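You operate a simulated robot arm through the tools that you are given. There is no shell and no other tool. Be economical: measure what you need, move in short steps, check, and stop when the job is done.

The job below is to be done with a simulated robot arm. You get a single attempt, and the scene is never put back.

## Task
Put things in order on the middle of the table. At the end: the juice bottle stands where the brown egg stood; the brown egg from the middle of the table stands where the dishwasher filter stood; the dishwasher filter stands where the yellow brush stood; the yellow brush is in the purple bowl; whatever was shut is shut again. Leave all else as you found it, and nothing knocked over.

Only the result counts: the job must be done as asked and must still hold three seconds after the hand-in. Knocking over, shifting, dropping, spilling or breaking anything else fails it.

## Robot
A 6-joint arm with a two-finger parallel gripper, fixed in place. Base frame: the origin is at the foot of the arm, x ahead of it, y to its left, z up; the work surface is at about z = 0. Units: mm, degrees, N and s.
With the tool pointing down near the work surface it reaches from about 140 to 580 mm from the base axis. Its first joint turns from -66.0 to 66.0 degrees. Payload 2.1 kg.
Tool frame: the origin (TCP) lies between the finger pads and is the grasp point; the fingertips stand 30 mm ahead of it; z points along the fingers, y is the line along which they close. The gripper opens to 94 mm. The fingers are 28 mm wide and 10 mm thick; the gripper's body (50 by 96 mm) begins 55 mm behind the TCP.
Orientation is that of the tool frame in the base frame, as a unit quaternion [w, x, y, z]. With the fingers straight down and closing along the base's y, the tool's x points along the base's -x, its y along +y and its z along -z.

## Interface
- The arm moves only by the tool step_arm. Its argument "increments" is a list of rows, each an object of numbers (a shift or turn left out is 0, a gripper value left out holds the last): "tx", "ty", "tz": the shift along the base's x, y, z in units of 30 mm (1.0 is 30 mm); "wx", "wy", "wz": the turn, a rotation vector about the base's x, y, z in units of 5 degrees (1.0 is 5 degrees); "hand": the finger opening in cm, from 0 to 9.4. In form: [{"tx": .., "ty": .., "tz": .., "wx": .., "wy": .., "wz": .., "hand": ..}, ...]. A call has 1 to 12 rows; each row shifts and turns the commanded pose from where the row before left it. A call with a number of a shift or a turn outside -1 to 1 is refused whole. Rows are played at 5 a second. More than 50 mm and 8.6 degrees between two rows, or a gripper value outside its range, and nothing of the call is played. Where a pose cannot be reached the arm comes as near as it can. A force on the tool above 40 N (or 10 N above the force at the start of the call, whichever is more), or a blocked arm, ends the call early, and 0.2 s more pass. Each finger travels about 72 mm/s and halts on what it meets, pressing with about 22 N; the grip force reading is that of the motor and also rises with nothing between the fingers. The clock runs only during rows and for 0.2 s after the last one: add rows that do not move to give the fingers time. The reply holds the time, the measured pose of the TCP, the force on the tool along the base axes, the opening and the grip force, in the units named above and with some noise, with the torque about the TCP (base axes, N m) and any sound that the robot's microphone picked up.
- Cameras (640 x 400 px; columns grow to the right, rows downward): "scene" is fixed at [40.5, -359.3, 494.6]; the picture's right is [0.90, -0.44, 0.00], its down [-0.20, -0.42, -0.89] and it looks along [0.39, 0.80, -0.46] (base axes); focal length 222 px, centre (320, 200). "wrist" rides on the gripper at [76, 14, -103] in the tool frame; the picture's right is [-0.18, 0.98, 0.00], its down [-0.75, -0.14, -0.64] and it looks along [-0.63, -0.12, 0.77] (tool axes); focal length 243 px, centre (320, 200). There is no depth. A picture from a camera that has moved, and an enlarged one, comes with that camera's place and axes in the base frame and with its lens.
- snapshot(camera): a new picture of that camera. It takes no simulated time.
- inspect(camera, box): a new picture of the part [left, top, right, bottom] of that camera's present view, enlarged. It takes no simulated time.
- close_job(): hands the job in; it is judged then, once.

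Work in short steps. Places have to be worked out from the pictures, the camera data and where the tool is seen: move nearer, look again, correct. Check each grasp and each placing, and mend what went wrong. You have 120 turns and 64 pictures in all, those below and enlarged ones among them. Open the gripper and draw the arm clear of the work before you hand the job in, unless the task says otherwise; then end with one line.

The tools are called as name(argument=value, ...) on one line, values as JSON. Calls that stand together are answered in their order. step_arm: Moves the arm, as the interface text tells. Its arguments: {"type":"object","properties":{"increments":{"type":"array","items":{"type":"object","properties":{"tx":{"type":"number"},"ty":{"type":"number"},"tz":{"type":"number"},"wx":{"type":"number"},"wy":{"type":"number"},"wz":{"type":"number"},"hand":{"type":"number"}}}}},"required":["increments"]} The other tools are called the same way: snapshot (camera) takes a picture; inspect (camera, box) takes an enlarged picture of a part of a camera's view; close_job () hands the job in.

At the start:

```text
t: 0.0
tool_pos: [317.5, -71.9, 375.0]
tool_rot: [0.001, -0.001, 1.0, 0.001]
contact_force: [1.2, 0.0, -0.6]
wrist_torque: [-0.01, 0.02, 0.02]
opening: 93.9
finger_force: 0.1
```

scene: 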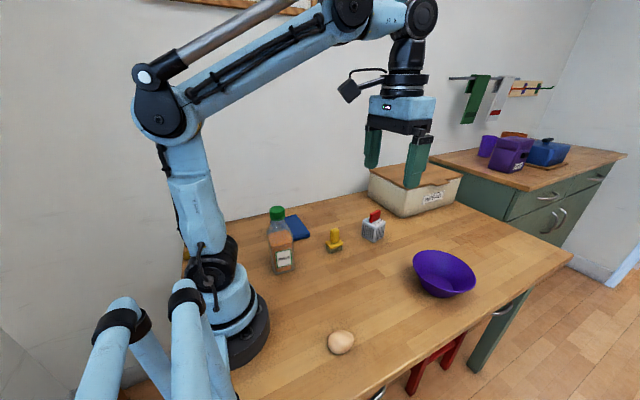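
wrist: 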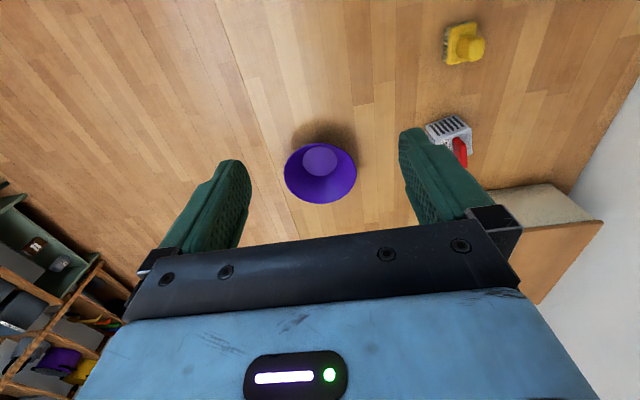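

I start with close looks at the objects on the table.

inspect(camera="scene", box=[240, 180, 400, 280])

inspect(camera="scene", box=[300, 230, 500, 360])

inspect(camera="scene", box=[440, 60, 640, 190])

```text
4.00 times, centred on (320, 230) of scene
camera zoom: at [40.5, -359.3, 494.6], right [0.9, -0.44, 0.0], down [-0.2, -0.42, -0.89], along [0.39, 0.8, -0.46], focal length 886 px, centre (320, 80)
```

zoom: 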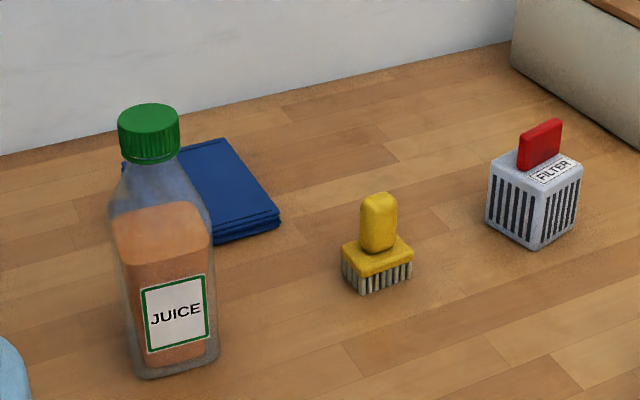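

```text
3.08 times, centred on (400, 295) of scene
camera zoom: at [40.5, -359.3, 494.6], right [0.9, -0.44, 0.0], down [-0.2, -0.42, -0.89], along [0.39, 0.8, -0.46], focal length 682 px, centre (74, -92)
```

zoom: 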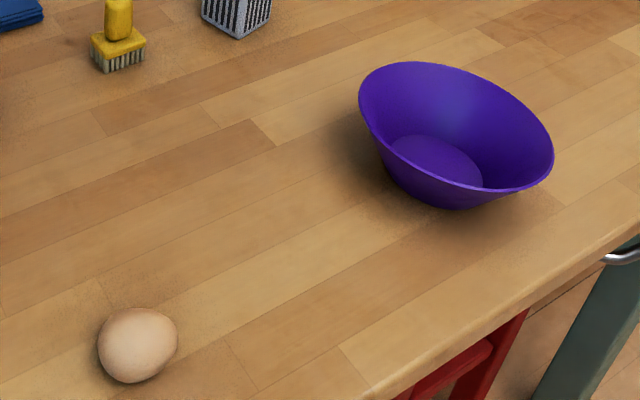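

```text
3.08 times, centred on (540, 125) of scene
camera zoom: at [40.5, -359.3, 494.6], right [0.9, -0.44, 0.0], down [-0.2, -0.42, -0.89], along [0.39, 0.8, -0.46], focal length 682 px, centre (-357, 431)
```

zoom: 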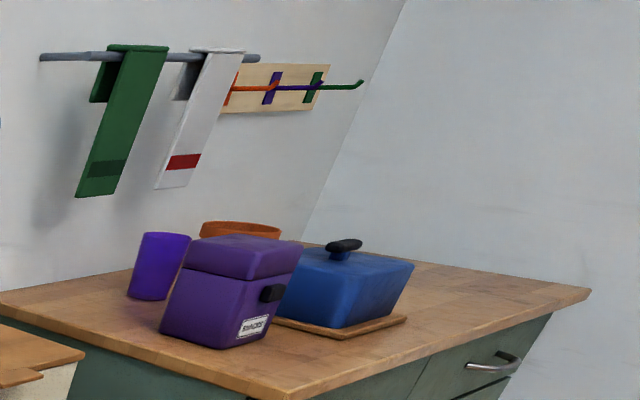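

The brush handle is at about (340,156), the filter at about (480,150), the bowl at about (513,-110), the egg at about (199,-135) and the bottle at about (163,143). None of them needs anything opened. I move above the brush to look more closely.

step_arm(increments=[{"tx": 0.094, "ty": 0.95, "tz": -0.6}, {"tx": 0.094, "ty": 0.95, "tz": -0.6}, {"tx": 0.094, "ty": 0.95, "tz": -0.6}, {"tx": 0.094, "ty": 0.95, "tz": -0.6}, {"tx": 0.094, "ty": 0.95, "tz": -0.6}, {"tx": 0.094, "ty": 0.95, "tz": -0.6}, {"tx": 0.094, "ty": 0.95, "tz": -0.6}, {"tx": 0.094, "ty": 0.95, "tz": -0.6}, {}])

snapshot(camera="wrist")

```text
t: 2.0
tool_pos: [338.5, 155.5, 232.2]
tool_rot: [0.001, 0.0, 1.0, 0.0]
contact_force: [-0.4, 0.2, 0.0]
wrist_torque: [0.02, 0.03, -0.02]
opening: 94.0
finger_force: 0.0
```

```text
58 pictures are left
camera wrist: at [263.3, 167.4, 334.9], right [0.18, 0.98, 0.0], down [0.75, -0.14, 0.64], along [0.63, -0.12, -0.77], focal length 243 px, centre (320, 200)
```

wrist: 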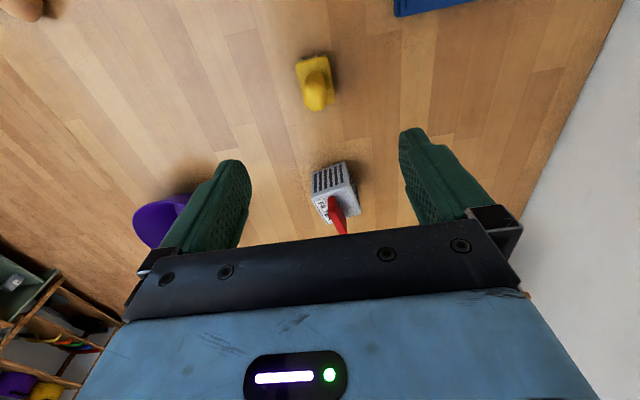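

The brush and filter are both in view, so I enlarge them to fix their poses.

inspect(camera="wrist", box=[270, 40, 370, 102])

inspect(camera="wrist", box=[280, 150, 380, 212])

```text
6.40 times, centred on (320, 71) of wrist
camera zoom: at [263.3, 167.4, 334.9], right [0.18, 0.98, 0.0], down [0.75, -0.14, 0.64], along [0.63, -0.12, -0.77], focal length 1553 px, centre (320, 1026)
```

zoom: 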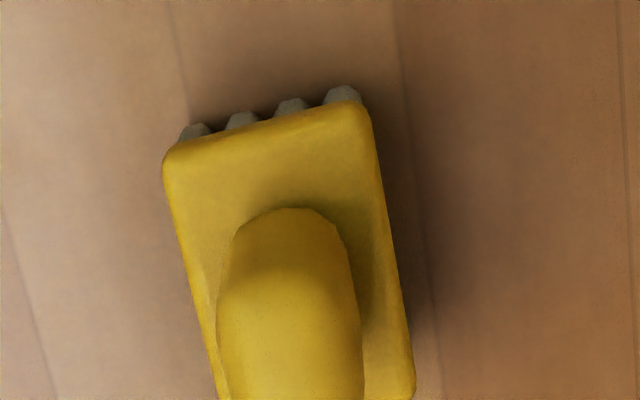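

```text
6.40 times, centred on (330, 181) of wrist
camera zoom: at [263.3, 167.4, 334.9], right [0.18, 0.98, 0.0], down [0.75, -0.14, 0.64], along [0.63, -0.12, -0.77], focal length 1553 px, centre (256, 322)
```

zoom: 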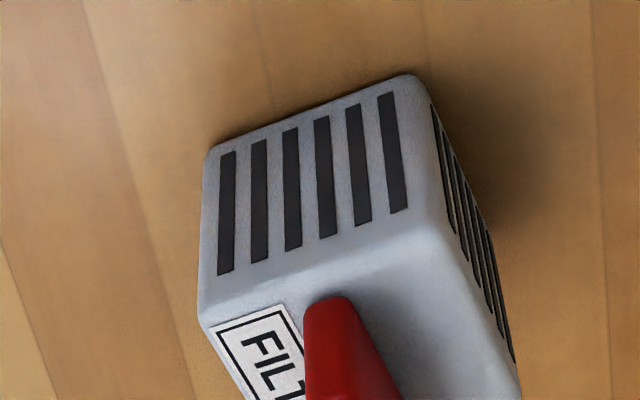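

The brush stands at about (339,147), axis aligned, and its handle top is at about z 82. I descend and grip the handle along y.

step_arm(increments=[{"ty": -0.28, "tz": -0.9}, {"tz": -0.9}, {"tz": -0.9}, {"tz": -0.9}, {"tz": -0.5}, {}])

snapshot(camera="wrist")

snapshot(camera="scene")

```text
t: 3.4
tool_pos: [340.4, 146.5, 108.2]
tool_rot: [0.001, -0.001, 1.0, 0.0]
contact_force: [0.2, -0.1, 0.7]
wrist_torque: [0.0, -0.03, -0.01]
opening: 94.0
finger_force: 0.0
```

```text
55 pictures are left
camera wrist: at [263.8, 159.5, 211.1], right [0.18, 0.98, 0.0], down [0.75, -0.14, 0.64], along [0.63, -0.12, -0.77], focal length 243 px, centre (320, 200)
```

wrist: 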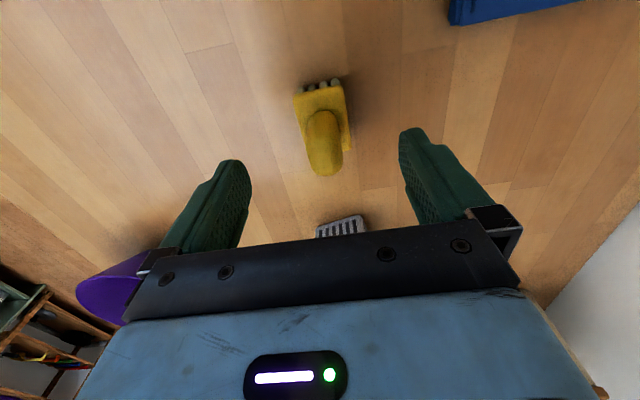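

```text
54 pictures are left
```

scene: 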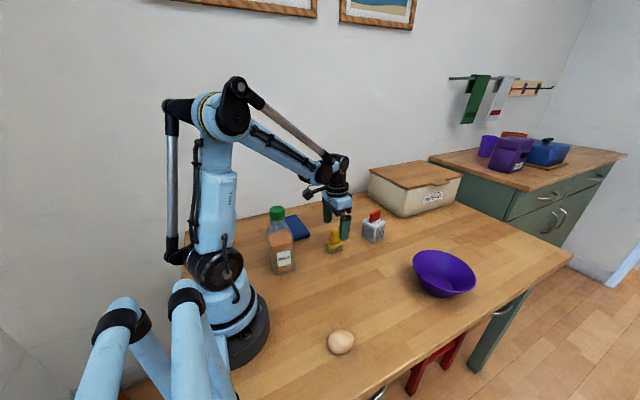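

The brush is centred between the fingers. I go down to z 65 and close.

step_arm(increments=[{"tz": -0.7, "tx": -0.03, "ty": 0.03}, {"tz": -0.7}, {}, {"hand": 1.5}, {"hand": 1.5}, {"hand": 1.5}, {"hand": 1.5}, {"hand": 1.5}, {"hand": 1.5}])

snapshot(camera="wrist")

```text
t: 5.4
tool_pos: [339.1, 147.2, 64.2]
tool_rot: [0.002, 0.0, 1.0, -0.001]
contact_force: [-0.4, -0.8, 0.0]
wrist_torque: [-0.01, -0.02, 0.0]
opening: 25.7
finger_force: 22.1
```

```text
53 pictures are left
camera wrist: at [262.8, 160.5, 168.6], right [0.18, 0.98, 0.0], down [0.75, -0.14, 0.64], along [0.63, -0.12, -0.77], focal length 243 px, centre (320, 200)
```

wrist: 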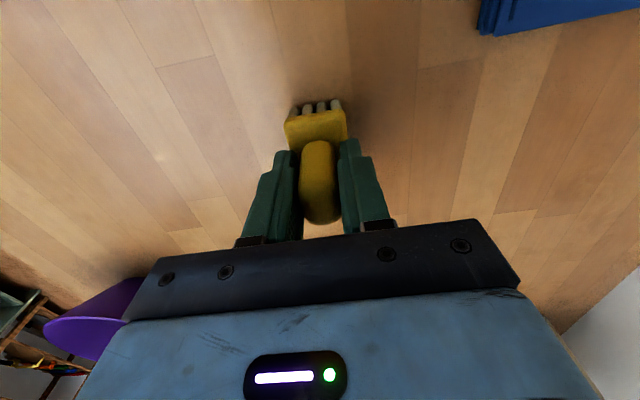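

It holds at 25.7 mm. I lift straight up, then carry the brush to the side of the bowl.

step_arm(increments=[{"tz": 0.9}, {"tz": 0.9}, {"tz": 0.9}, {"tz": 0.9}, {"tz": 0.9}, {"ty": -0.9, "tx": 0.3}, {"ty": -0.9, "tx": 0.5}, {"ty": -0.9, "tx": 0.6}, {"ty": -0.9, "tx": 0.6}, {"ty": -0.9, "tx": 0.6}, {"ty": -0.9, "tx": 0.6}, {"ty": -0.9, "tx": 0.6}])

step_arm(increments=[{"ty": -0.9, "tx": 0.6}, {"ty": -0.9, "tx": 0.6}, {}])

snapshot(camera="wrist")

snapshot(camera="scene")

```text
t: 8.0
tool_pos: [452.8, -42.8, 199.0]
tool_rot: [0.001, -0.001, 1.0, 0.0]
contact_force: [0.6, -0.4, 0.4]
wrist_torque: [0.01, -0.01, -0.01]
opening: 25.7
finger_force: 22.2
```

```text
t: 8.8
tool_pos: [488.1, -94.4, 199.6]
tool_rot: [0.002, 0.0, 1.0, 0.0]
contact_force: [-0.1, -0.3, -0.1]
wrist_torque: [0.0, 0.0, 0.0]
opening: 25.8
finger_force: 22.0
```

```text
52 pictures are left
camera wrist: at [412.7, -82.4, 302.8], right [0.18, 0.98, 0.0], down [0.75, -0.14, 0.64], along [0.63, -0.12, -0.77], focal length 243 px, centre (320, 200)
```

wrist: 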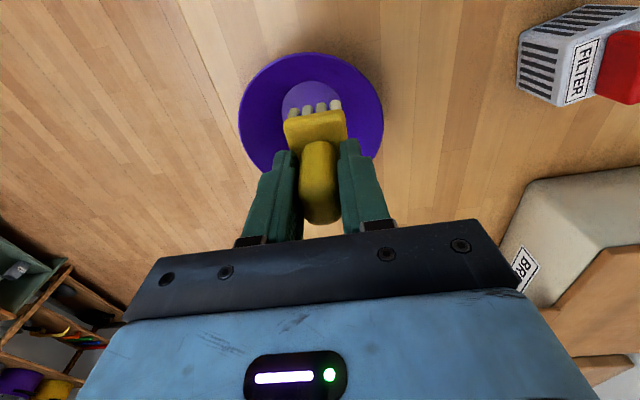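

```text
51 pictures are left
```

scene: 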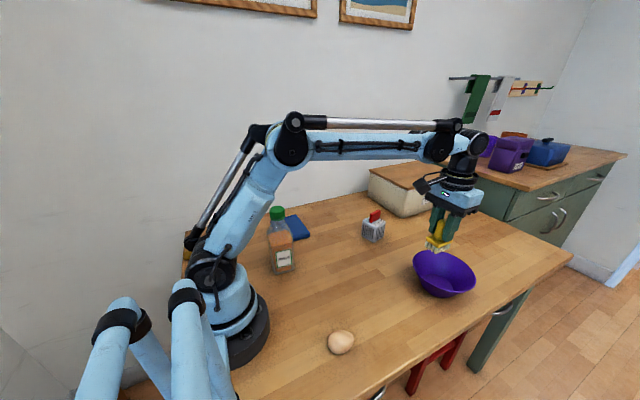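

The bowl centre is at about (512,-111). I align over it and start to lower.

step_arm(increments=[{"tx": 0.8, "ty": -0.56}, {"tz": -0.8}, {"tz": -0.8}, {"tz": -0.8}, {"tz": -0.8}, {}])

snapshot(camera="scene")

snapshot(camera="wrist")

```text
t: 10.2
tool_pos: [511.5, -111.9, 105.3]
tool_rot: [0.0, -0.001, 1.0, -0.001]
contact_force: [-0.1, 0.3, -0.3]
wrist_torque: [0.02, -0.02, -0.02]
opening: 25.8
finger_force: 21.6
```

```text
50 pictures are left
```

scene: 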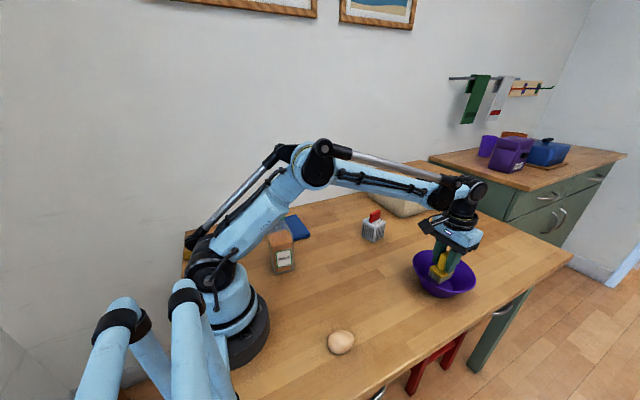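

```text
49 pictures are left
camera wrist: at [436.4, -98.6, 207.7], right [0.18, 0.98, 0.0], down [0.75, -0.14, 0.64], along [0.63, -0.12, -0.77], focal length 243 px, centre (320, 200)
```

wrist: 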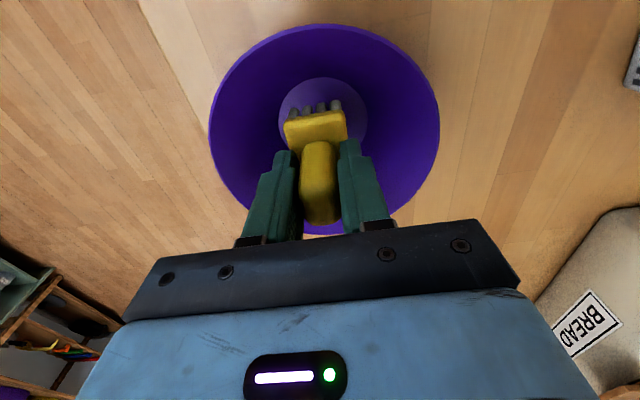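

It is centred, so I lower it in small steps toward the bowl floor.

step_arm(increments=[{"tz": -0.5}, {"tz": -0.5}, {"tz": -0.05}, {"tz": -0.05}, {}])

```text
t: 11.4
tool_pos: [513.2, -112.3, 71.6]
tool_rot: [0.001, 0.0, 1.0, 0.0]
contact_force: [-1.2, 0.7, 14.3]
wrist_torque: [0.04, -0.05, -0.01]
opening: 25.7
finger_force: 22.1
```

I have contact (14 N), so the brush is resting on the bowl floor. I relieve the load slightly, open partly and go up.

step_arm(increments=[{"tz": 0.02}, {"hand": 4.6}, {"hand": 4.6}, {}, {"tz": 0.5}, {"tz": 0.8}, {"tz": 0.9}, {"tz": 0.9}, {"tz": 0.9}, {}])

snapshot(camera="wrist")

inspect(camera="scene", box=[360, 200, 520, 300])

```text
t: 13.6
tool_pos: [511.8, -112.1, 193.3]
tool_rot: [0.001, 0.0, 1.0, 0.0]
contact_force: [-0.1, -0.2, -0.2]
wrist_torque: [-0.04, -0.01, -0.02]
opening: 46.1
finger_force: 0.0
```

```text
48 pictures are left
camera wrist: at [436.4, -99.0, 295.5], right [0.18, 0.98, 0.0], down [0.75, -0.14, 0.64], along [0.63, -0.12, -0.77], focal length 243 px, centre (320, 200)
```

wrist: 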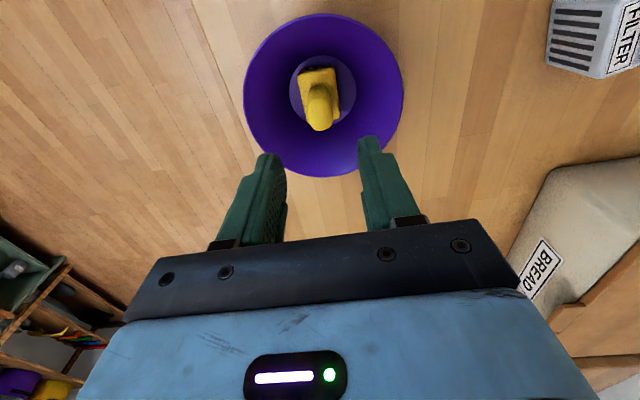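

```text
4.00 times, centred on (440, 250) of scene
camera zoom: at [40.5, -359.3, 494.6], right [0.9, -0.44, 0.0], down [-0.2, -0.42, -0.89], along [0.39, 0.8, -0.46], focal length 886 px, centre (-160, 0)
```

zoom: 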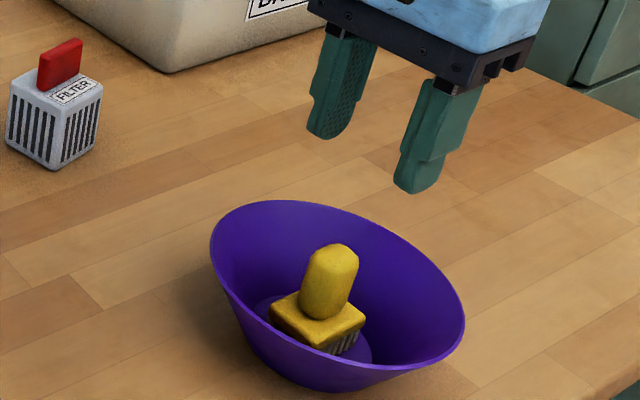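

The brush stands in the bowl. Next I move above the filter, turning 12° to match it.

step_arm(increments=[{"tx": -0.1, "ty": 0.86, "wz": 0.4, "hand": 9.4}, {"ty": 0.86, "wz": 0.4}, {"tx": -0.1, "ty": 0.86, "wz": 0.4}, {"ty": 0.86, "wz": 0.4}, {"tx": -0.1, "ty": 0.86, "wz": 0.4}, {"ty": 0.86, "wz": 0.4}, {"tx": -0.1, "ty": 0.86}, {"tx": -0.1, "ty": 0.86}, {"ty": 0.86}, {"ty": 0.86}, {}])

inspect(camera="wrist", box=[220, 0, 460, 150])

```text
t: 16.0
tool_pos: [497.5, 146.8, 192.5]
tool_rot: [0.001, -0.103, 0.995, 0.0]
contact_force: [-0.5, -0.1, 0.3]
wrist_torque: [-0.02, -0.04, -0.04]
opening: 94.0
finger_force: 0.1
```

```text
2.67 times, centred on (340, 75) of wrist
camera zoom: at [420.2, 143.3, 295.8], right [-0.03, 1.0, 0.0], down [0.77, 0.02, 0.64], along [0.64, 0.02, -0.77], focal length 647 px, centre (267, 533)
```

zoom: 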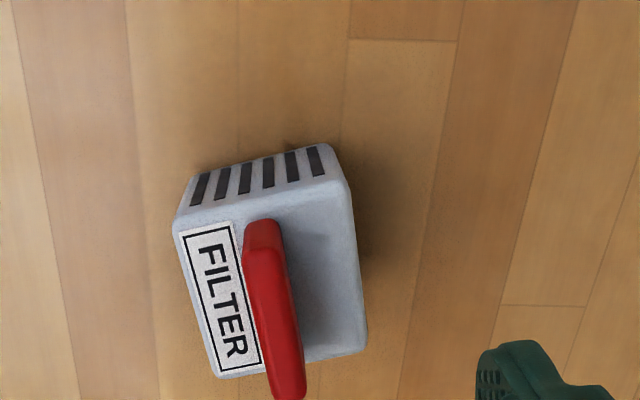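

The filter centre is at (501,149), turned 12.5°, about 58 mm square and 60 mm tall, with its tab reaching about z 105. I descend around the body to z 62 and check before closing.

step_arm(increments=[{"tx": 0.12, "ty": 0.07, "wz": 0.08}, {"tz": -0.9}, {"tz": -0.9}, {"tz": -0.9}, {"tz": -0.6}, {}])

snapshot(camera="wrist")

inspect(camera="scene", box=[300, 160, 460, 260])

```text
t: 17.4
tool_pos: [501.8, 148.8, 93.8]
tool_rot: [0.001, -0.109, 0.994, 0.0]
contact_force: [-0.6, 0.3, 0.1]
wrist_torque: [-0.02, -0.01, -0.01]
opening: 93.9
finger_force: 0.0
```

```text
45 pictures are left
camera wrist: at [424.5, 144.0, 196.1], right [-0.03, 1.0, 0.0], down [0.77, 0.02, 0.64], along [0.64, 0.02, -0.77], focal length 243 px, centre (320, 200)
```

wrist: 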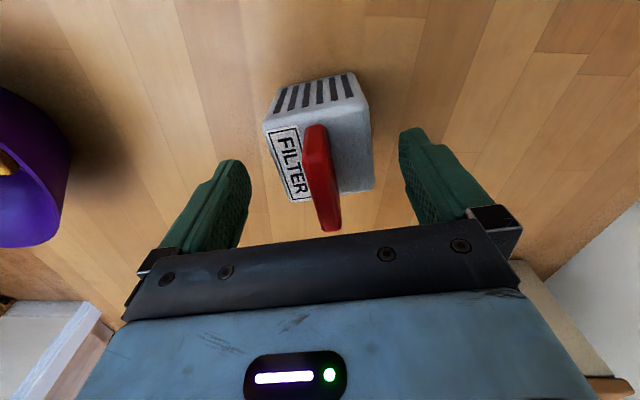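

```text
4.00 times, centred on (380, 210) of scene
camera zoom: at [40.5, -359.3, 494.6], right [0.9, -0.44, 0.0], down [-0.2, -0.42, -0.89], along [0.39, 0.8, -0.46], focal length 886 px, centre (80, 160)
```

zoom: 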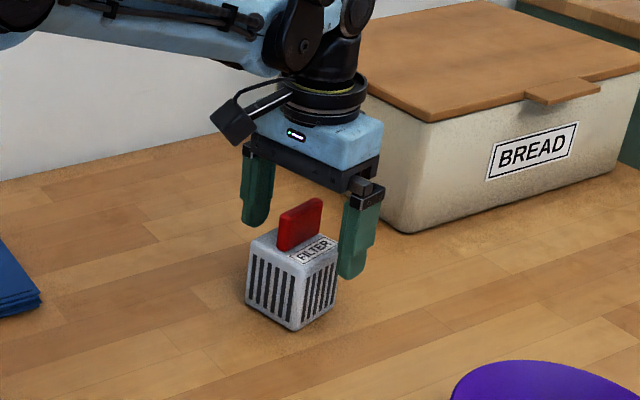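

The clearances look fine and the tab top is at about z 95. I lower to z 58 and close.

step_arm(increments=[{"tz": -0.6}, {"tz": -0.6}, {}, {"hand": 4.5}, {"hand": 4.5}, {"hand": 4.5}, {"hand": 4.5}, {}])

snapshot(camera="wrist")

```text
t: 19.2
tool_pos: [500.9, 147.1, 57.4]
tool_rot: [0.001, -0.108, 0.994, 0.001]
contact_force: [-1.0, -0.1, 0.4]
wrist_torque: [-0.02, 0.0, 0.02]
opening: 63.9
finger_force: 21.9
```

```text
43 pictures are left
camera wrist: at [423.5, 143.8, 160.9], right [-0.03, 1.0, 0.0], down [0.77, 0.02, 0.64], along [0.64, 0.02, -0.77], focal length 243 px, centre (320, 200)
```

wrist: 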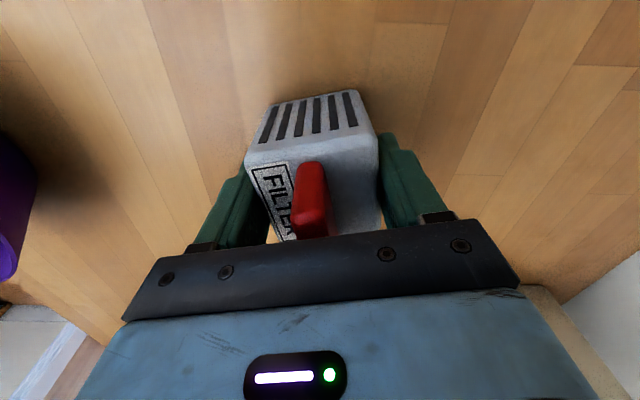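

It is gripped at 64 mm. I lift, carry it to the brush's old place at (339,147) and square it up on the way.

step_arm(increments=[{"tz": 0.8}, {"tz": 0.8}, {"tx": -0.9, "wz": -0.41}, {"tx": -0.9, "wz": -0.41}, {"tx": -0.9, "wz": -0.41}, {"tx": -0.9, "wz": -0.41}, {"tx": -0.9, "wz": -0.41}, {"tx": -0.9, "wz": -0.41}, {}])

snapshot(camera="wrist")

inspect(camera="scene", box=[240, 160, 400, 260])

```text
t: 21.2
tool_pos: [341.1, 147.1, 105.9]
tool_rot: [0.001, 0.0, 1.0, 0.0]
contact_force: [-0.6, 0.6, -0.6]
wrist_torque: [-0.03, -0.03, 0.01]
opening: 63.8
finger_force: 21.7
```

```text
42 pictures are left
camera wrist: at [264.1, 161.0, 208.6], right [0.18, 0.98, 0.0], down [0.75, -0.14, 0.64], along [0.63, -0.12, -0.77], focal length 243 px, centre (320, 200)
```

wrist: 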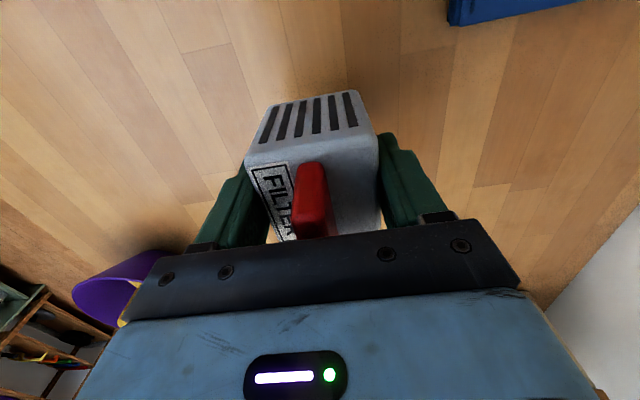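

```text
4.00 times, centred on (320, 210) of scene
camera zoom: at [40.5, -359.3, 494.6], right [0.9, -0.44, 0.0], down [-0.2, -0.42, -0.89], along [0.39, 0.8, -0.46], focal length 886 px, centre (320, 160)
```

zoom: 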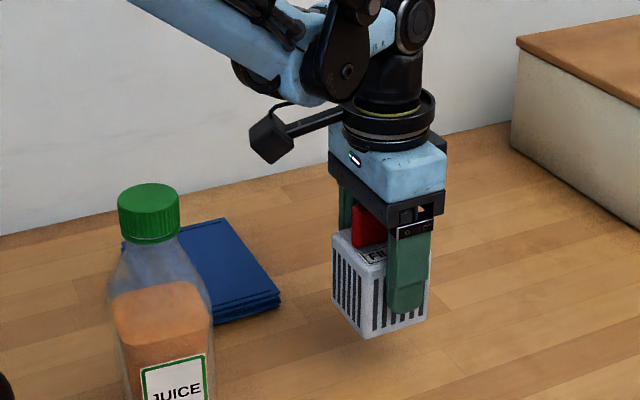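

The filter is centred in the grip. I lower it 48 mm to the table with a small x correction.

step_arm(increments=[{"tz": -0.7, "tx": -0.07, "ty": 0.02}, {"tz": -0.7}, {"tz": -0.15}, {"tz": -0.05}, {}])

```text
t: 22.4
tool_pos: [337.4, 149.1, 56.9]
tool_rot: [0.001, -0.001, 1.0, 0.001]
contact_force: [-1.4, 2.7, 20.4]
wrist_torque: [0.02, 0.02, 0.08]
opening: 63.8
finger_force: 21.8
```

The filter is on the table. I release it, rise and check.

step_arm(increments=[{"tz": 0.03}, {"hand": 9.4}, {"hand": 9.4}, {}, {"tz": 0.6}, {"tz": 0.9}, {"tz": 0.9}, {"tz": 0.9}, {"tz": 0.9}, {}])

snapshot(camera="wrist")

inspect(camera="scene", box=[240, 180, 400, 280])

```text
t: 24.6
tool_pos: [338.8, 149.3, 184.1]
tool_rot: [0.002, -0.001, 1.0, 0.0]
contact_force: [-1.1, 0.6, 0.5]
wrist_torque: [-0.02, 0.0, 0.03]
opening: 94.1
finger_force: 0.0
```

```text
40 pictures are left
camera wrist: at [261.3, 161.1, 286.5], right [0.18, 0.98, 0.0], down [0.75, -0.14, 0.64], along [0.63, -0.12, -0.77], focal length 243 px, centre (320, 200)
```

wrist: 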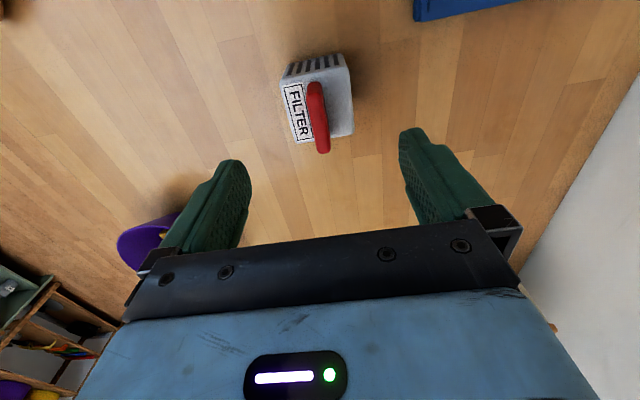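

```text
4.00 times, centred on (320, 230) of scene
camera zoom: at [40.5, -359.3, 494.6], right [0.9, -0.44, 0.0], down [-0.2, -0.42, -0.89], along [0.39, 0.8, -0.46], focal length 886 px, centre (320, 80)
```

zoom: 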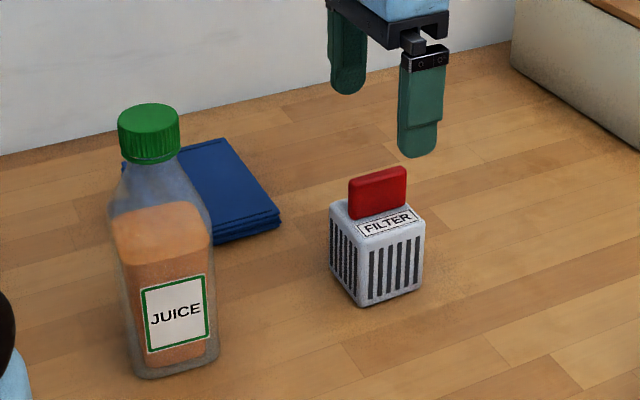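

The filter stands in the brush's place. Now I go to the egg.

step_arm(increments=[{"tx": -0.1, "ty": -0.95}, {"tx": -0.2, "ty": -0.95}, {"tx": -0.4, "ty": -0.95}, {"tx": -0.5, "ty": -0.95}, {"tx": -0.5, "ty": -0.95}, {"tx": -0.5, "ty": -0.95}, {"tx": -0.5, "ty": -0.95}, {"tx": -0.5, "ty": -0.95}, {"tx": -0.5, "ty": -0.95}, {"tx": -0.6, "ty": -0.75}, {}])

snapshot(camera="wrist")

snapshot(camera="scene")

```text
t: 27.0
tool_pos: [210.1, -128.6, 183.9]
tool_rot: [0.001, -0.001, 1.0, -0.001]
contact_force: [0.2, -0.1, 1.1]
wrist_torque: [0.02, 0.0, 0.03]
opening: 93.8
finger_force: 0.1
```

```text
38 pictures are left
camera wrist: at [134.2, -116.5, 287.3], right [0.18, 0.98, 0.0], down [0.75, -0.14, 0.64], along [0.63, -0.12, -0.77], focal length 243 px, centre (320, 200)
```

wrist: 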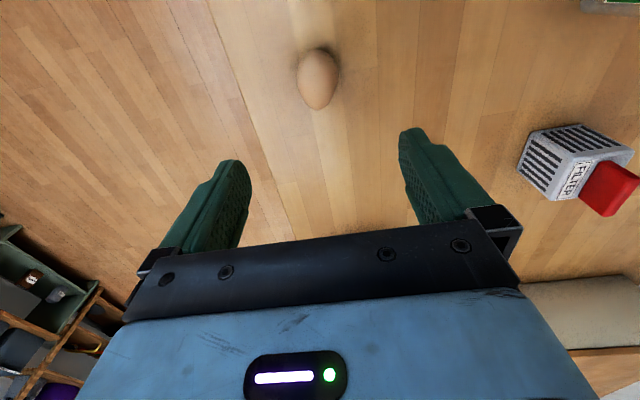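

```text
37 pictures are left
```

scene: 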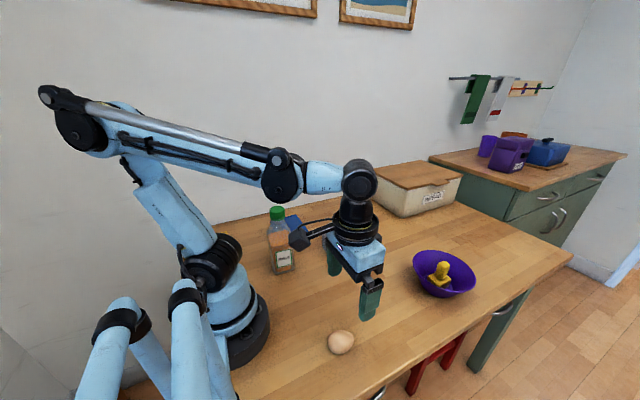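

inspect(camera="wrist", box=[268, 46, 368, 108])

inspect(camera="scene", box=[300, 315, 380, 365])

```text
6.40 times, centred on (318, 77) of wrist
camera zoom: at [134.2, -116.5, 287.3], right [0.18, 0.98, 0.0], down [0.75, -0.14, 0.64], along [0.63, -0.12, -0.77], focal length 1553 px, centre (333, 987)
```

zoom: 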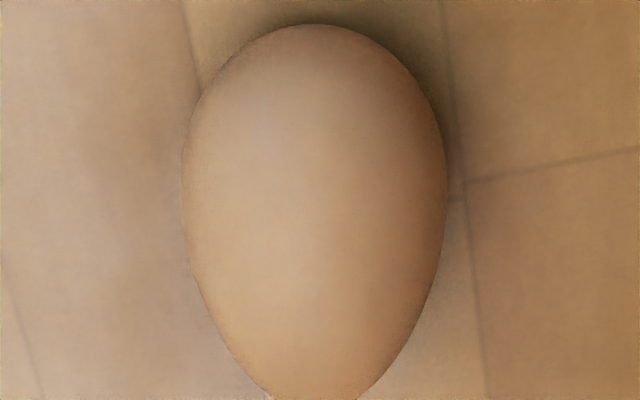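

```text
8.00 times, centred on (340, 340) of scene
camera zoom: at [40.5, -359.3, 494.6], right [0.9, -0.44, 0.0], down [-0.2, -0.42, -0.89], along [0.39, 0.8, -0.46], focal length 1772 px, centre (160, -920)
```

zoom: 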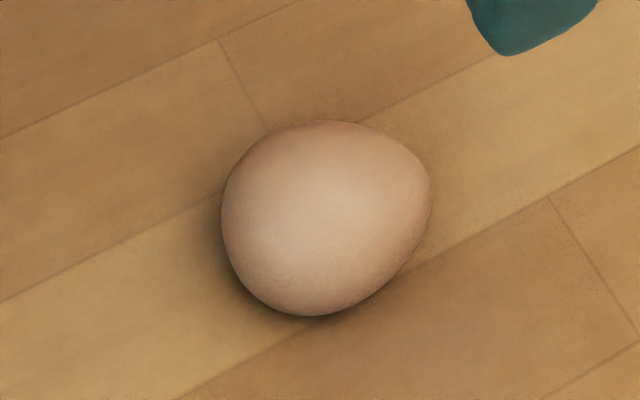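

The egg lies with its long axis along x, centred at about (197,-132) and about 41 mm wide. I lower partway and check the alignment.

step_arm(increments=[{"tx": -0.45, "ty": -0.12, "tz": -0.9}, {"tz": -0.9}, {"tz": -0.9}, {"tz": -0.6}, {}])

snapshot(camera="wrist")

inspect(camera="scene", box=[260, 260, 420, 360])

```text
t: 28.2
tool_pos: [196.5, -134.3, 84.6]
tool_rot: [0.0, -0.001, 1.0, -0.001]
contact_force: [-0.1, 0.2, 0.6]
wrist_torque: [-0.01, -0.01, 0.02]
opening: 93.9
finger_force: 0.1
```

```text
34 pictures are left
camera wrist: at [120.1, -121.2, 187.7], right [0.18, 0.98, 0.0], down [0.75, -0.14, 0.64], along [0.63, -0.12, -0.77], focal length 243 px, centre (320, 200)
```

wrist: 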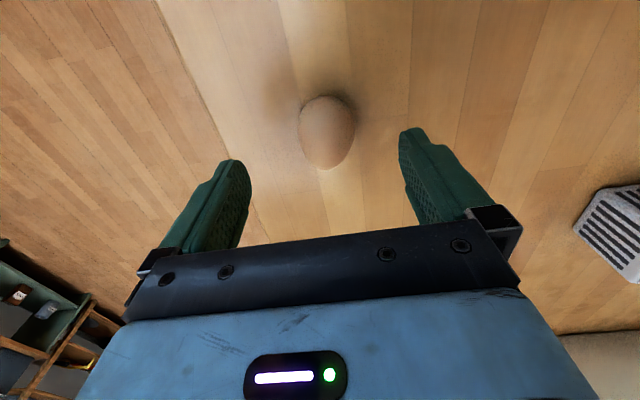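

```text
4.00 times, centred on (340, 310) of scene
camera zoom: at [40.5, -359.3, 494.6], right [0.9, -0.44, 0.0], down [-0.2, -0.42, -0.89], along [0.39, 0.8, -0.46], focal length 886 px, centre (240, -240)
```

zoom: 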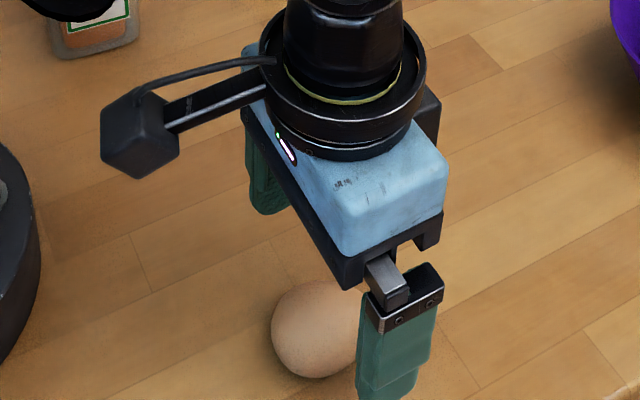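

The egg is centred at about (196,-131). I correct by 3 mm in y, lower to z 33 and close gently in stages.

step_arm(increments=[{"ty": 0.1, "tz": -0.7}, {"tz": -0.7}, {"tz": -0.3}, {"hand": 6}, {"hand": 5}, {"hand": 4.5}, {"hand": 4.2}, {}])

snapshot(camera="wrist")

```text
t: 30.0
tool_pos: [195.7, -130.7, 34.2]
tool_rot: [0.001, 0.0, 1.0, 0.0]
contact_force: [-0.1, 0.0, 0.0]
wrist_torque: [0.01, -0.04, 0.0]
opening: 42.9
finger_force: 0.3
```

```text
32 pictures are left
camera wrist: at [119.7, -117.4, 136.9], right [0.18, 0.98, 0.0], down [0.75, -0.14, 0.64], along [0.63, -0.12, -0.77], focal length 243 px, centre (320, 200)
```

wrist: 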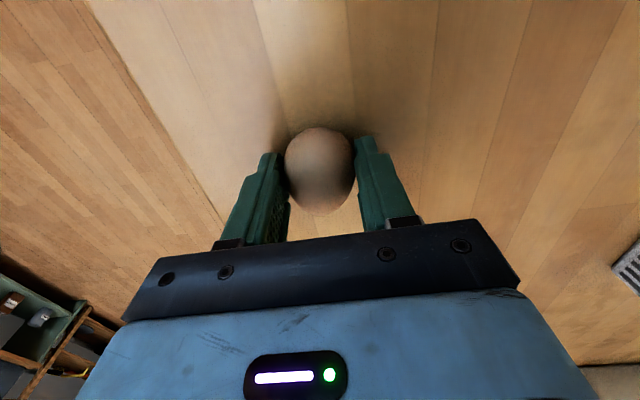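

The fingers are nearly touching, so I keep closing gently.

step_arm(increments=[{"hand": 4.1}, {"hand": 4.0}, {"hand": 3.9}, {}])

```text
t: 31.0
tool_pos: [196.6, -129.5, 33.3]
tool_rot: [0.001, -0.001, 1.0, 0.0]
contact_force: [0.6, -0.3, 0.7]
wrist_torque: [0.0, -0.01, -0.01]
opening: 41.0
finger_force: 22.5
```

It is gripped at 41 mm. I lift and check.

step_arm(increments=[{"tz": 0.3}, {"tz": 0.5}, {"tz": 0.7}, {"tz": 0.7}, {}])

snapshot(camera="wrist")

```text
t: 32.2
tool_pos: [194.9, -129.8, 100.5]
tool_rot: [0.001, -0.001, 1.0, 0.0]
contact_force: [-0.1, 0.5, 0.2]
wrist_torque: [0.0, 0.02, 0.0]
opening: 41.1
finger_force: 22.3
```

```text
31 pictures are left
camera wrist: at [118.4, -117.5, 203.3], right [0.18, 0.98, 0.0], down [0.75, -0.14, 0.64], along [0.63, -0.12, -0.77], focal length 243 px, centre (320, 200)
```

wrist: 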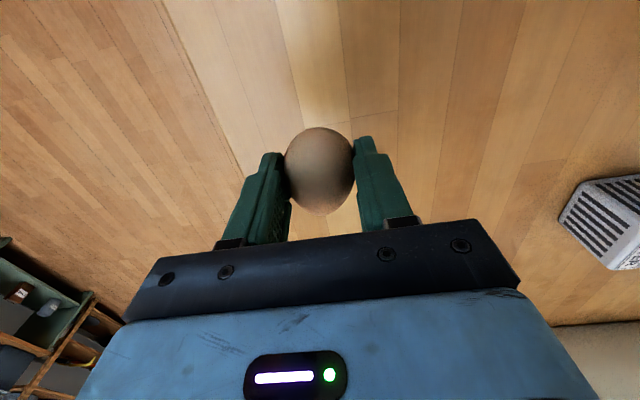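

The egg is held. I carry it to the filter's old place at (501,149).

step_arm(increments=[{"tz": 0.8}, {"tx": 0.927, "ty": 0.845}, {"tx": 0.927, "ty": 0.845}, {"tx": 0.927, "ty": 0.845}, {"tx": 0.927, "ty": 0.845}, {"tx": 0.927, "ty": 0.845}, {"tx": 0.927, "ty": 0.845}, {"tx": 0.927, "ty": 0.845}, {"tx": 0.927, "ty": 0.845}, {"tx": 0.927, "ty": 0.845}, {"tx": 0.927, "ty": 0.845}, {"tx": 0.927, "ty": 0.845}])

step_arm(increments=[{"tz": -0.7}, {"tz": -0.7}, {"tz": -0.7}, {}])

snapshot(camera="wrist")

snapshot(camera="scene")

```text
t: 34.8
tool_pos: [501.1, 146.5, 124.7]
tool_rot: [0.001, -0.001, 1.0, 0.0]
contact_force: [-0.3, -0.5, -0.9]
wrist_torque: [0.04, 0.01, -0.01]
opening: 41.3
finger_force: 22.1
```

```text
t: 35.8
tool_pos: [499.9, 147.4, 60.9]
tool_rot: [0.001, -0.002, 1.0, 0.001]
contact_force: [-0.1, 0.6, -1.0]
wrist_torque: [-0.06, 0.02, 0.01]
opening: 41.2
finger_force: 21.7
```

```text
30 pictures are left
camera wrist: at [424.2, 159.6, 164.7], right [0.18, 0.98, 0.0], down [0.75, -0.14, 0.64], along [0.63, -0.12, -0.77], focal length 243 px, centre (320, 200)
```

wrist: 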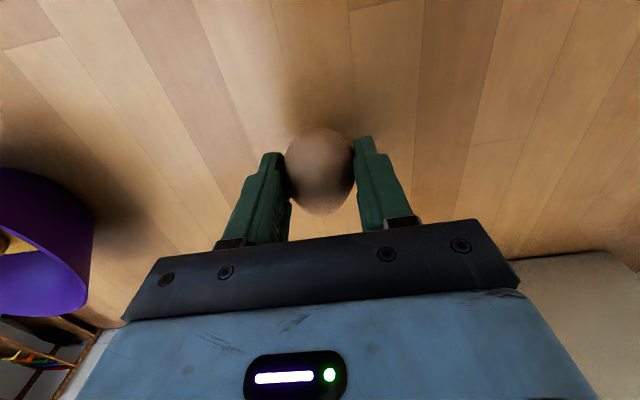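

```text
29 pictures are left
```

scene: 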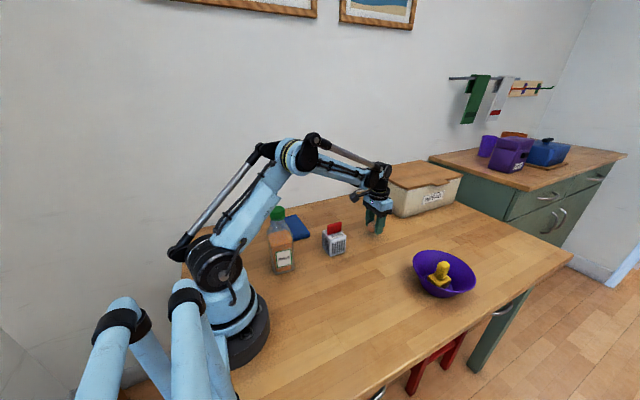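

I lower the last 27 mm slowly.

step_arm(increments=[{"tz": -0.5, "ty": 0.03}, {"tz": -0.3}, {"tz": -0.06}, {"tz": -0.04}, {}])

```text
t: 37.0
tool_pos: [501.0, 146.6, 32.9]
tool_rot: [0.001, -0.001, 1.0, -0.001]
contact_force: [0.0, 1.0, -0.5]
wrist_torque: [0.0, -0.02, 0.01]
opening: 41.0
finger_force: 22.2
```

step_arm(increments=[{"tz": -0.03}, {}])

```text
t: 37.6
tool_pos: [500.8, 149.1, 32.6]
tool_rot: [0.001, -0.002, 1.0, 0.0]
contact_force: [-1.6, -0.4, 15.0]
wrist_torque: [0.12, 0.04, 0.0]
opening: 41.3
finger_force: 22.1
```

I have contact. I back off a hair, open slowly, and let the egg settle.

step_arm(increments=[{"tz": 0.02}, {"hand": 4.3}, {"hand": 4.6}, {"hand": 5.2}, {"hand": 6.0}, {"hand": 7.0}, {}, {}])

snapshot(camera="wrist")

```text
t: 39.4
tool_pos: [500.4, 148.5, 33.3]
tool_rot: [0.001, -0.001, 1.0, 0.0]
contact_force: [-0.3, -0.5, -0.1]
wrist_torque: [0.0, -0.02, 0.0]
opening: 69.7
finger_force: 0.0
```

```text
28 pictures are left
camera wrist: at [424.8, 160.8, 136.8], right [0.18, 0.98, 0.0], down [0.75, -0.14, 0.64], along [0.63, -0.12, -0.77], focal length 243 px, centre (320, 200)
```

wrist: 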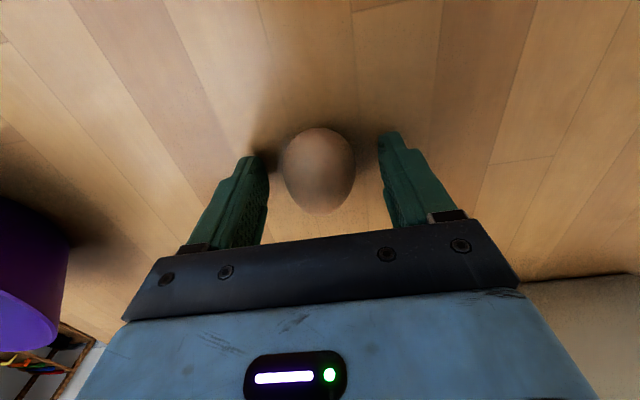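

The egg stays put. I rise clear and look.

step_arm(increments=[{"tz": 0.5, "hand": 8}, {"tz": 0.9}, {"tz": 0.9}, {"tz": 0.9}, {"tz": 0.9}, {"tz": 0.9}, {}])

snapshot(camera="wrist")

inspect(camera="scene", box=[240, 160, 400, 260])

```text
t: 41.0
tool_pos: [499.8, 149.3, 183.1]
tool_rot: [0.001, -0.001, 1.0, 0.0]
contact_force: [0.1, 0.1, -0.8]
wrist_torque: [0.0, 0.0, -0.02]
opening: 80.2
finger_force: 0.1
```

```text
27 pictures are left
camera wrist: at [424.1, 161.5, 286.5], right [0.18, 0.98, 0.0], down [0.75, -0.14, 0.64], along [0.63, -0.12, -0.77], focal length 243 px, centre (320, 200)
```

wrist: 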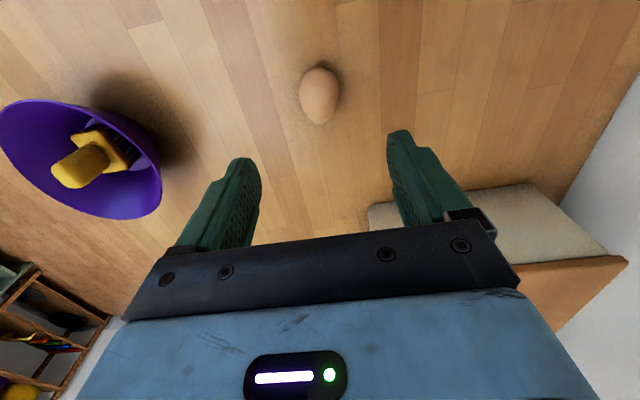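

```text
4.00 times, centred on (320, 210) of scene
camera zoom: at [40.5, -359.3, 494.6], right [0.9, -0.44, 0.0], down [-0.2, -0.42, -0.89], along [0.39, 0.8, -0.46], focal length 886 px, centre (320, 160)
```

zoom: 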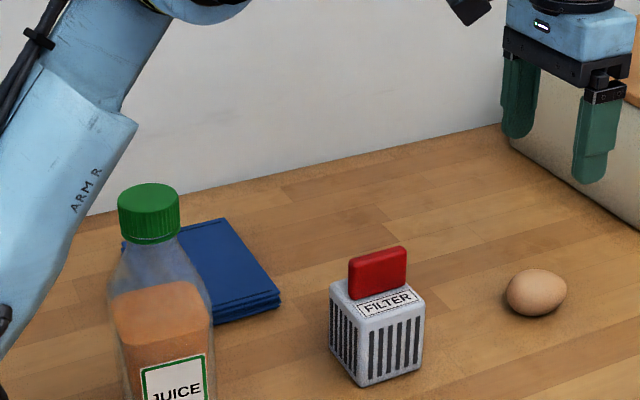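

The egg sits at (500,149). Now the bottle: I rise above its height (about 204 mm) and move over it to look.

step_arm(increments=[{"tz": 1}, {"tz": 1}, {"tz": 1}, {"tz": 1}, {"tz": 0.5}, {"tx": -0.9}, {"tx": -0.9}, {"tx": -0.9}, {"tx": -0.9}, {"tx": -0.9}, {"tx": -0.9}, {"tx": -0.9}])

snapshot(camera="wrist")

snapshot(camera="scene")

```text
t: 43.6
tool_pos: [296.7, 143.6, 307.0]
tool_rot: [0.001, -0.001, 1.0, 0.0]
contact_force: [-0.5, 0.7, 0.5]
wrist_torque: [0.01, 0.03, -0.02]
opening: 80.0
finger_force: 0.1
out of reach, approached as far as the arm can: row 4, 5
```

```text
25 pictures are left
camera wrist: at [220.6, 156.6, 410.7], right [0.18, 0.98, 0.0], down [0.75, -0.14, 0.64], along [0.63, -0.12, -0.77], focal length 243 px, centre (320, 200)
```

wrist: 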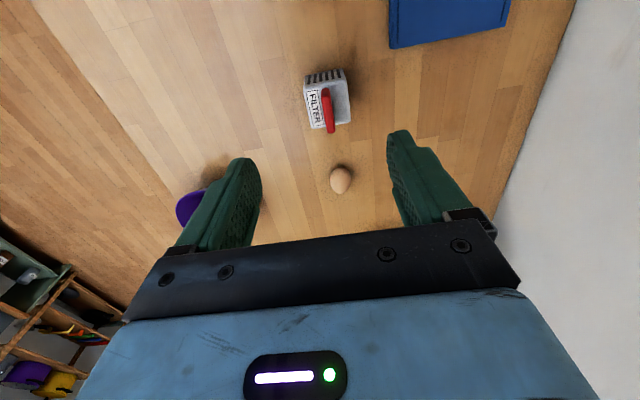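

```text
24 pictures are left
```

scene: 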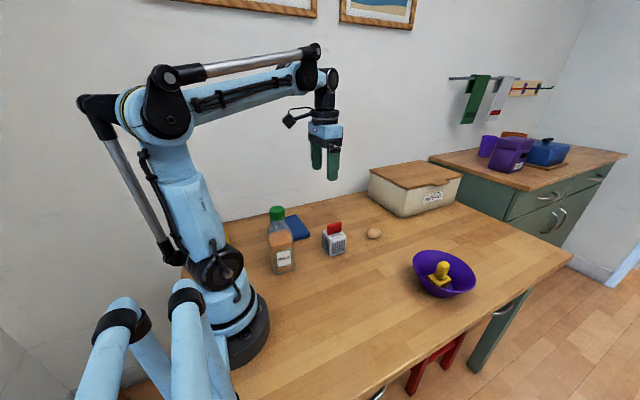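

I continue to above the bottle.

step_arm(increments=[{"tx": -0.8, "ty": 0.05}, {"tx": -0.8, "ty": 0.05}, {"tx": -0.8, "ty": 0.05}, {"tx": -0.8, "ty": 0.02}, {"tx": -0.8}, {}])

snapshot(camera="wrist")

```text
t: 45.0
tool_pos: [176.2, 147.1, 305.8]
tool_rot: [0.001, -0.001, 1.0, 0.0]
contact_force: [-0.4, -0.4, 0.4]
wrist_torque: [-0.03, 0.03, 0.02]
opening: 79.9
finger_force: 0.1
```

```text
23 pictures are left
camera wrist: at [100.1, 160.3, 409.1], right [0.18, 0.98, 0.0], down [0.75, -0.14, 0.64], along [0.63, -0.12, -0.77], focal length 243 px, centre (320, 200)
```

wrist: 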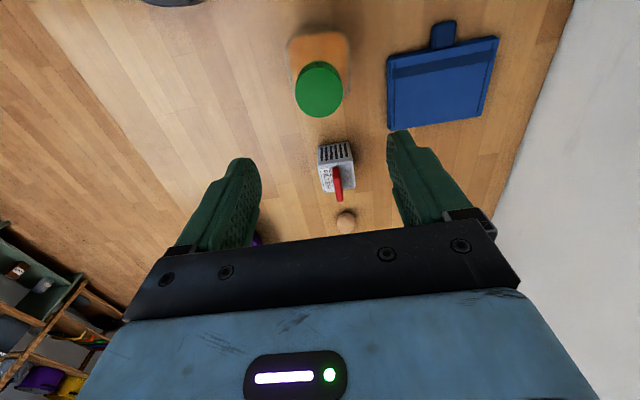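

The cap centre is at about (157,149). I move over it, lower a bit and look again.

step_arm(increments=[{"tx": -0.6, "ty": 0.05}, {"tz": -0.9}, {"tz": -0.9}, {}])

snapshot(camera="wrist")

inspect(camera="scene", box=[200, 140, 400, 280])

```text
t: 46.0
tool_pos: [158.2, 149.4, 252.9]
tool_rot: [0.001, -0.001, 1.0, 0.0]
contact_force: [-0.4, 0.4, -0.4]
wrist_torque: [-0.02, -0.02, -0.02]
opening: 79.8
finger_force: 0.1
```

```text
22 pictures are left
camera wrist: at [82.7, 161.6, 355.5], right [0.18, 0.98, 0.0], down [0.75, -0.14, 0.64], along [0.63, -0.12, -0.77], focal length 243 px, centre (320, 200)
```

wrist: 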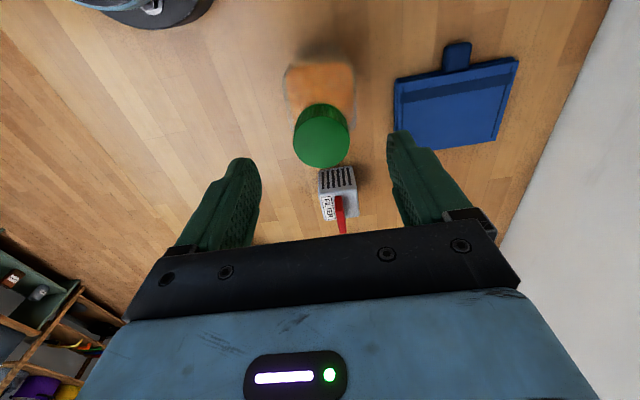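

```text
2.86 times, centred on (300, 210) of scene
camera zoom: at [40.5, -359.3, 494.6], right [0.9, -0.44, 0.0], down [-0.2, -0.42, -0.89], along [0.39, 0.8, -0.46], focal length 633 px, centre (377, 171)
```

zoom: 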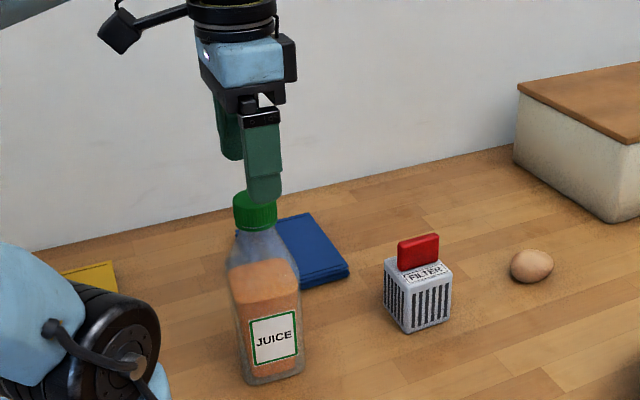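

The cap is at about (158,148.5) with its top at about z 192. I lower to z 187 around the cap and close.

step_arm(increments=[{"tz": -0.8}, {"tz": -0.8}, {"tz": -0.6}, {}, {"hand": 5}, {"hand": 4.3}, {"hand": 3.5}, {"hand": 3.5}, {}])

snapshot(camera="wrist")

inspect(camera="scene", box=[220, 180, 340, 280])

```text
t: 48.0
tool_pos: [158.9, 150.2, 186.4]
tool_rot: [0.001, -0.001, 1.0, -0.001]
contact_force: [-0.5, -0.7, 0.3]
wrist_torque: [-0.02, -0.08, -0.02]
opening: 42.2
finger_force: 21.7
```

```text
20 pictures are left
camera wrist: at [82.5, 162.5, 290.0], right [0.18, 0.98, 0.0], down [0.75, -0.14, 0.64], along [0.63, -0.12, -0.77], focal length 243 px, centre (320, 200)
```

wrist: 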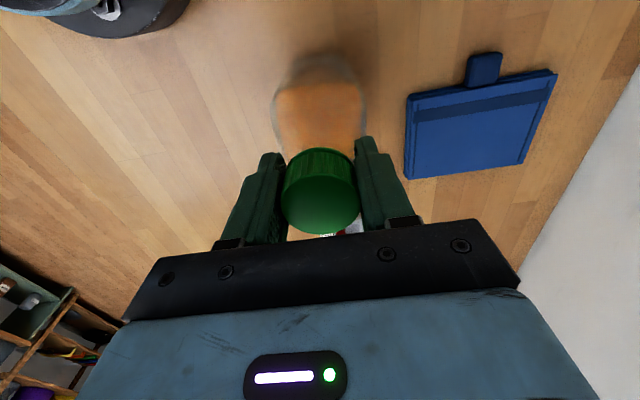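

```text
4.00 times, centred on (280, 230) of scene
camera zoom: at [40.5, -359.3, 494.6], right [0.9, -0.44, 0.0], down [-0.2, -0.42, -0.89], along [0.39, 0.8, -0.46], focal length 886 px, centre (480, 80)
```

zoom: 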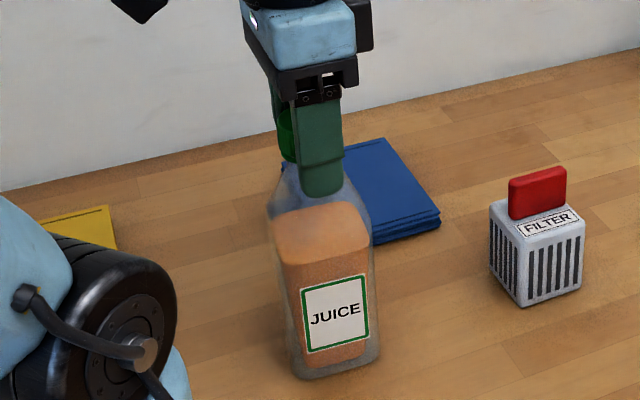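

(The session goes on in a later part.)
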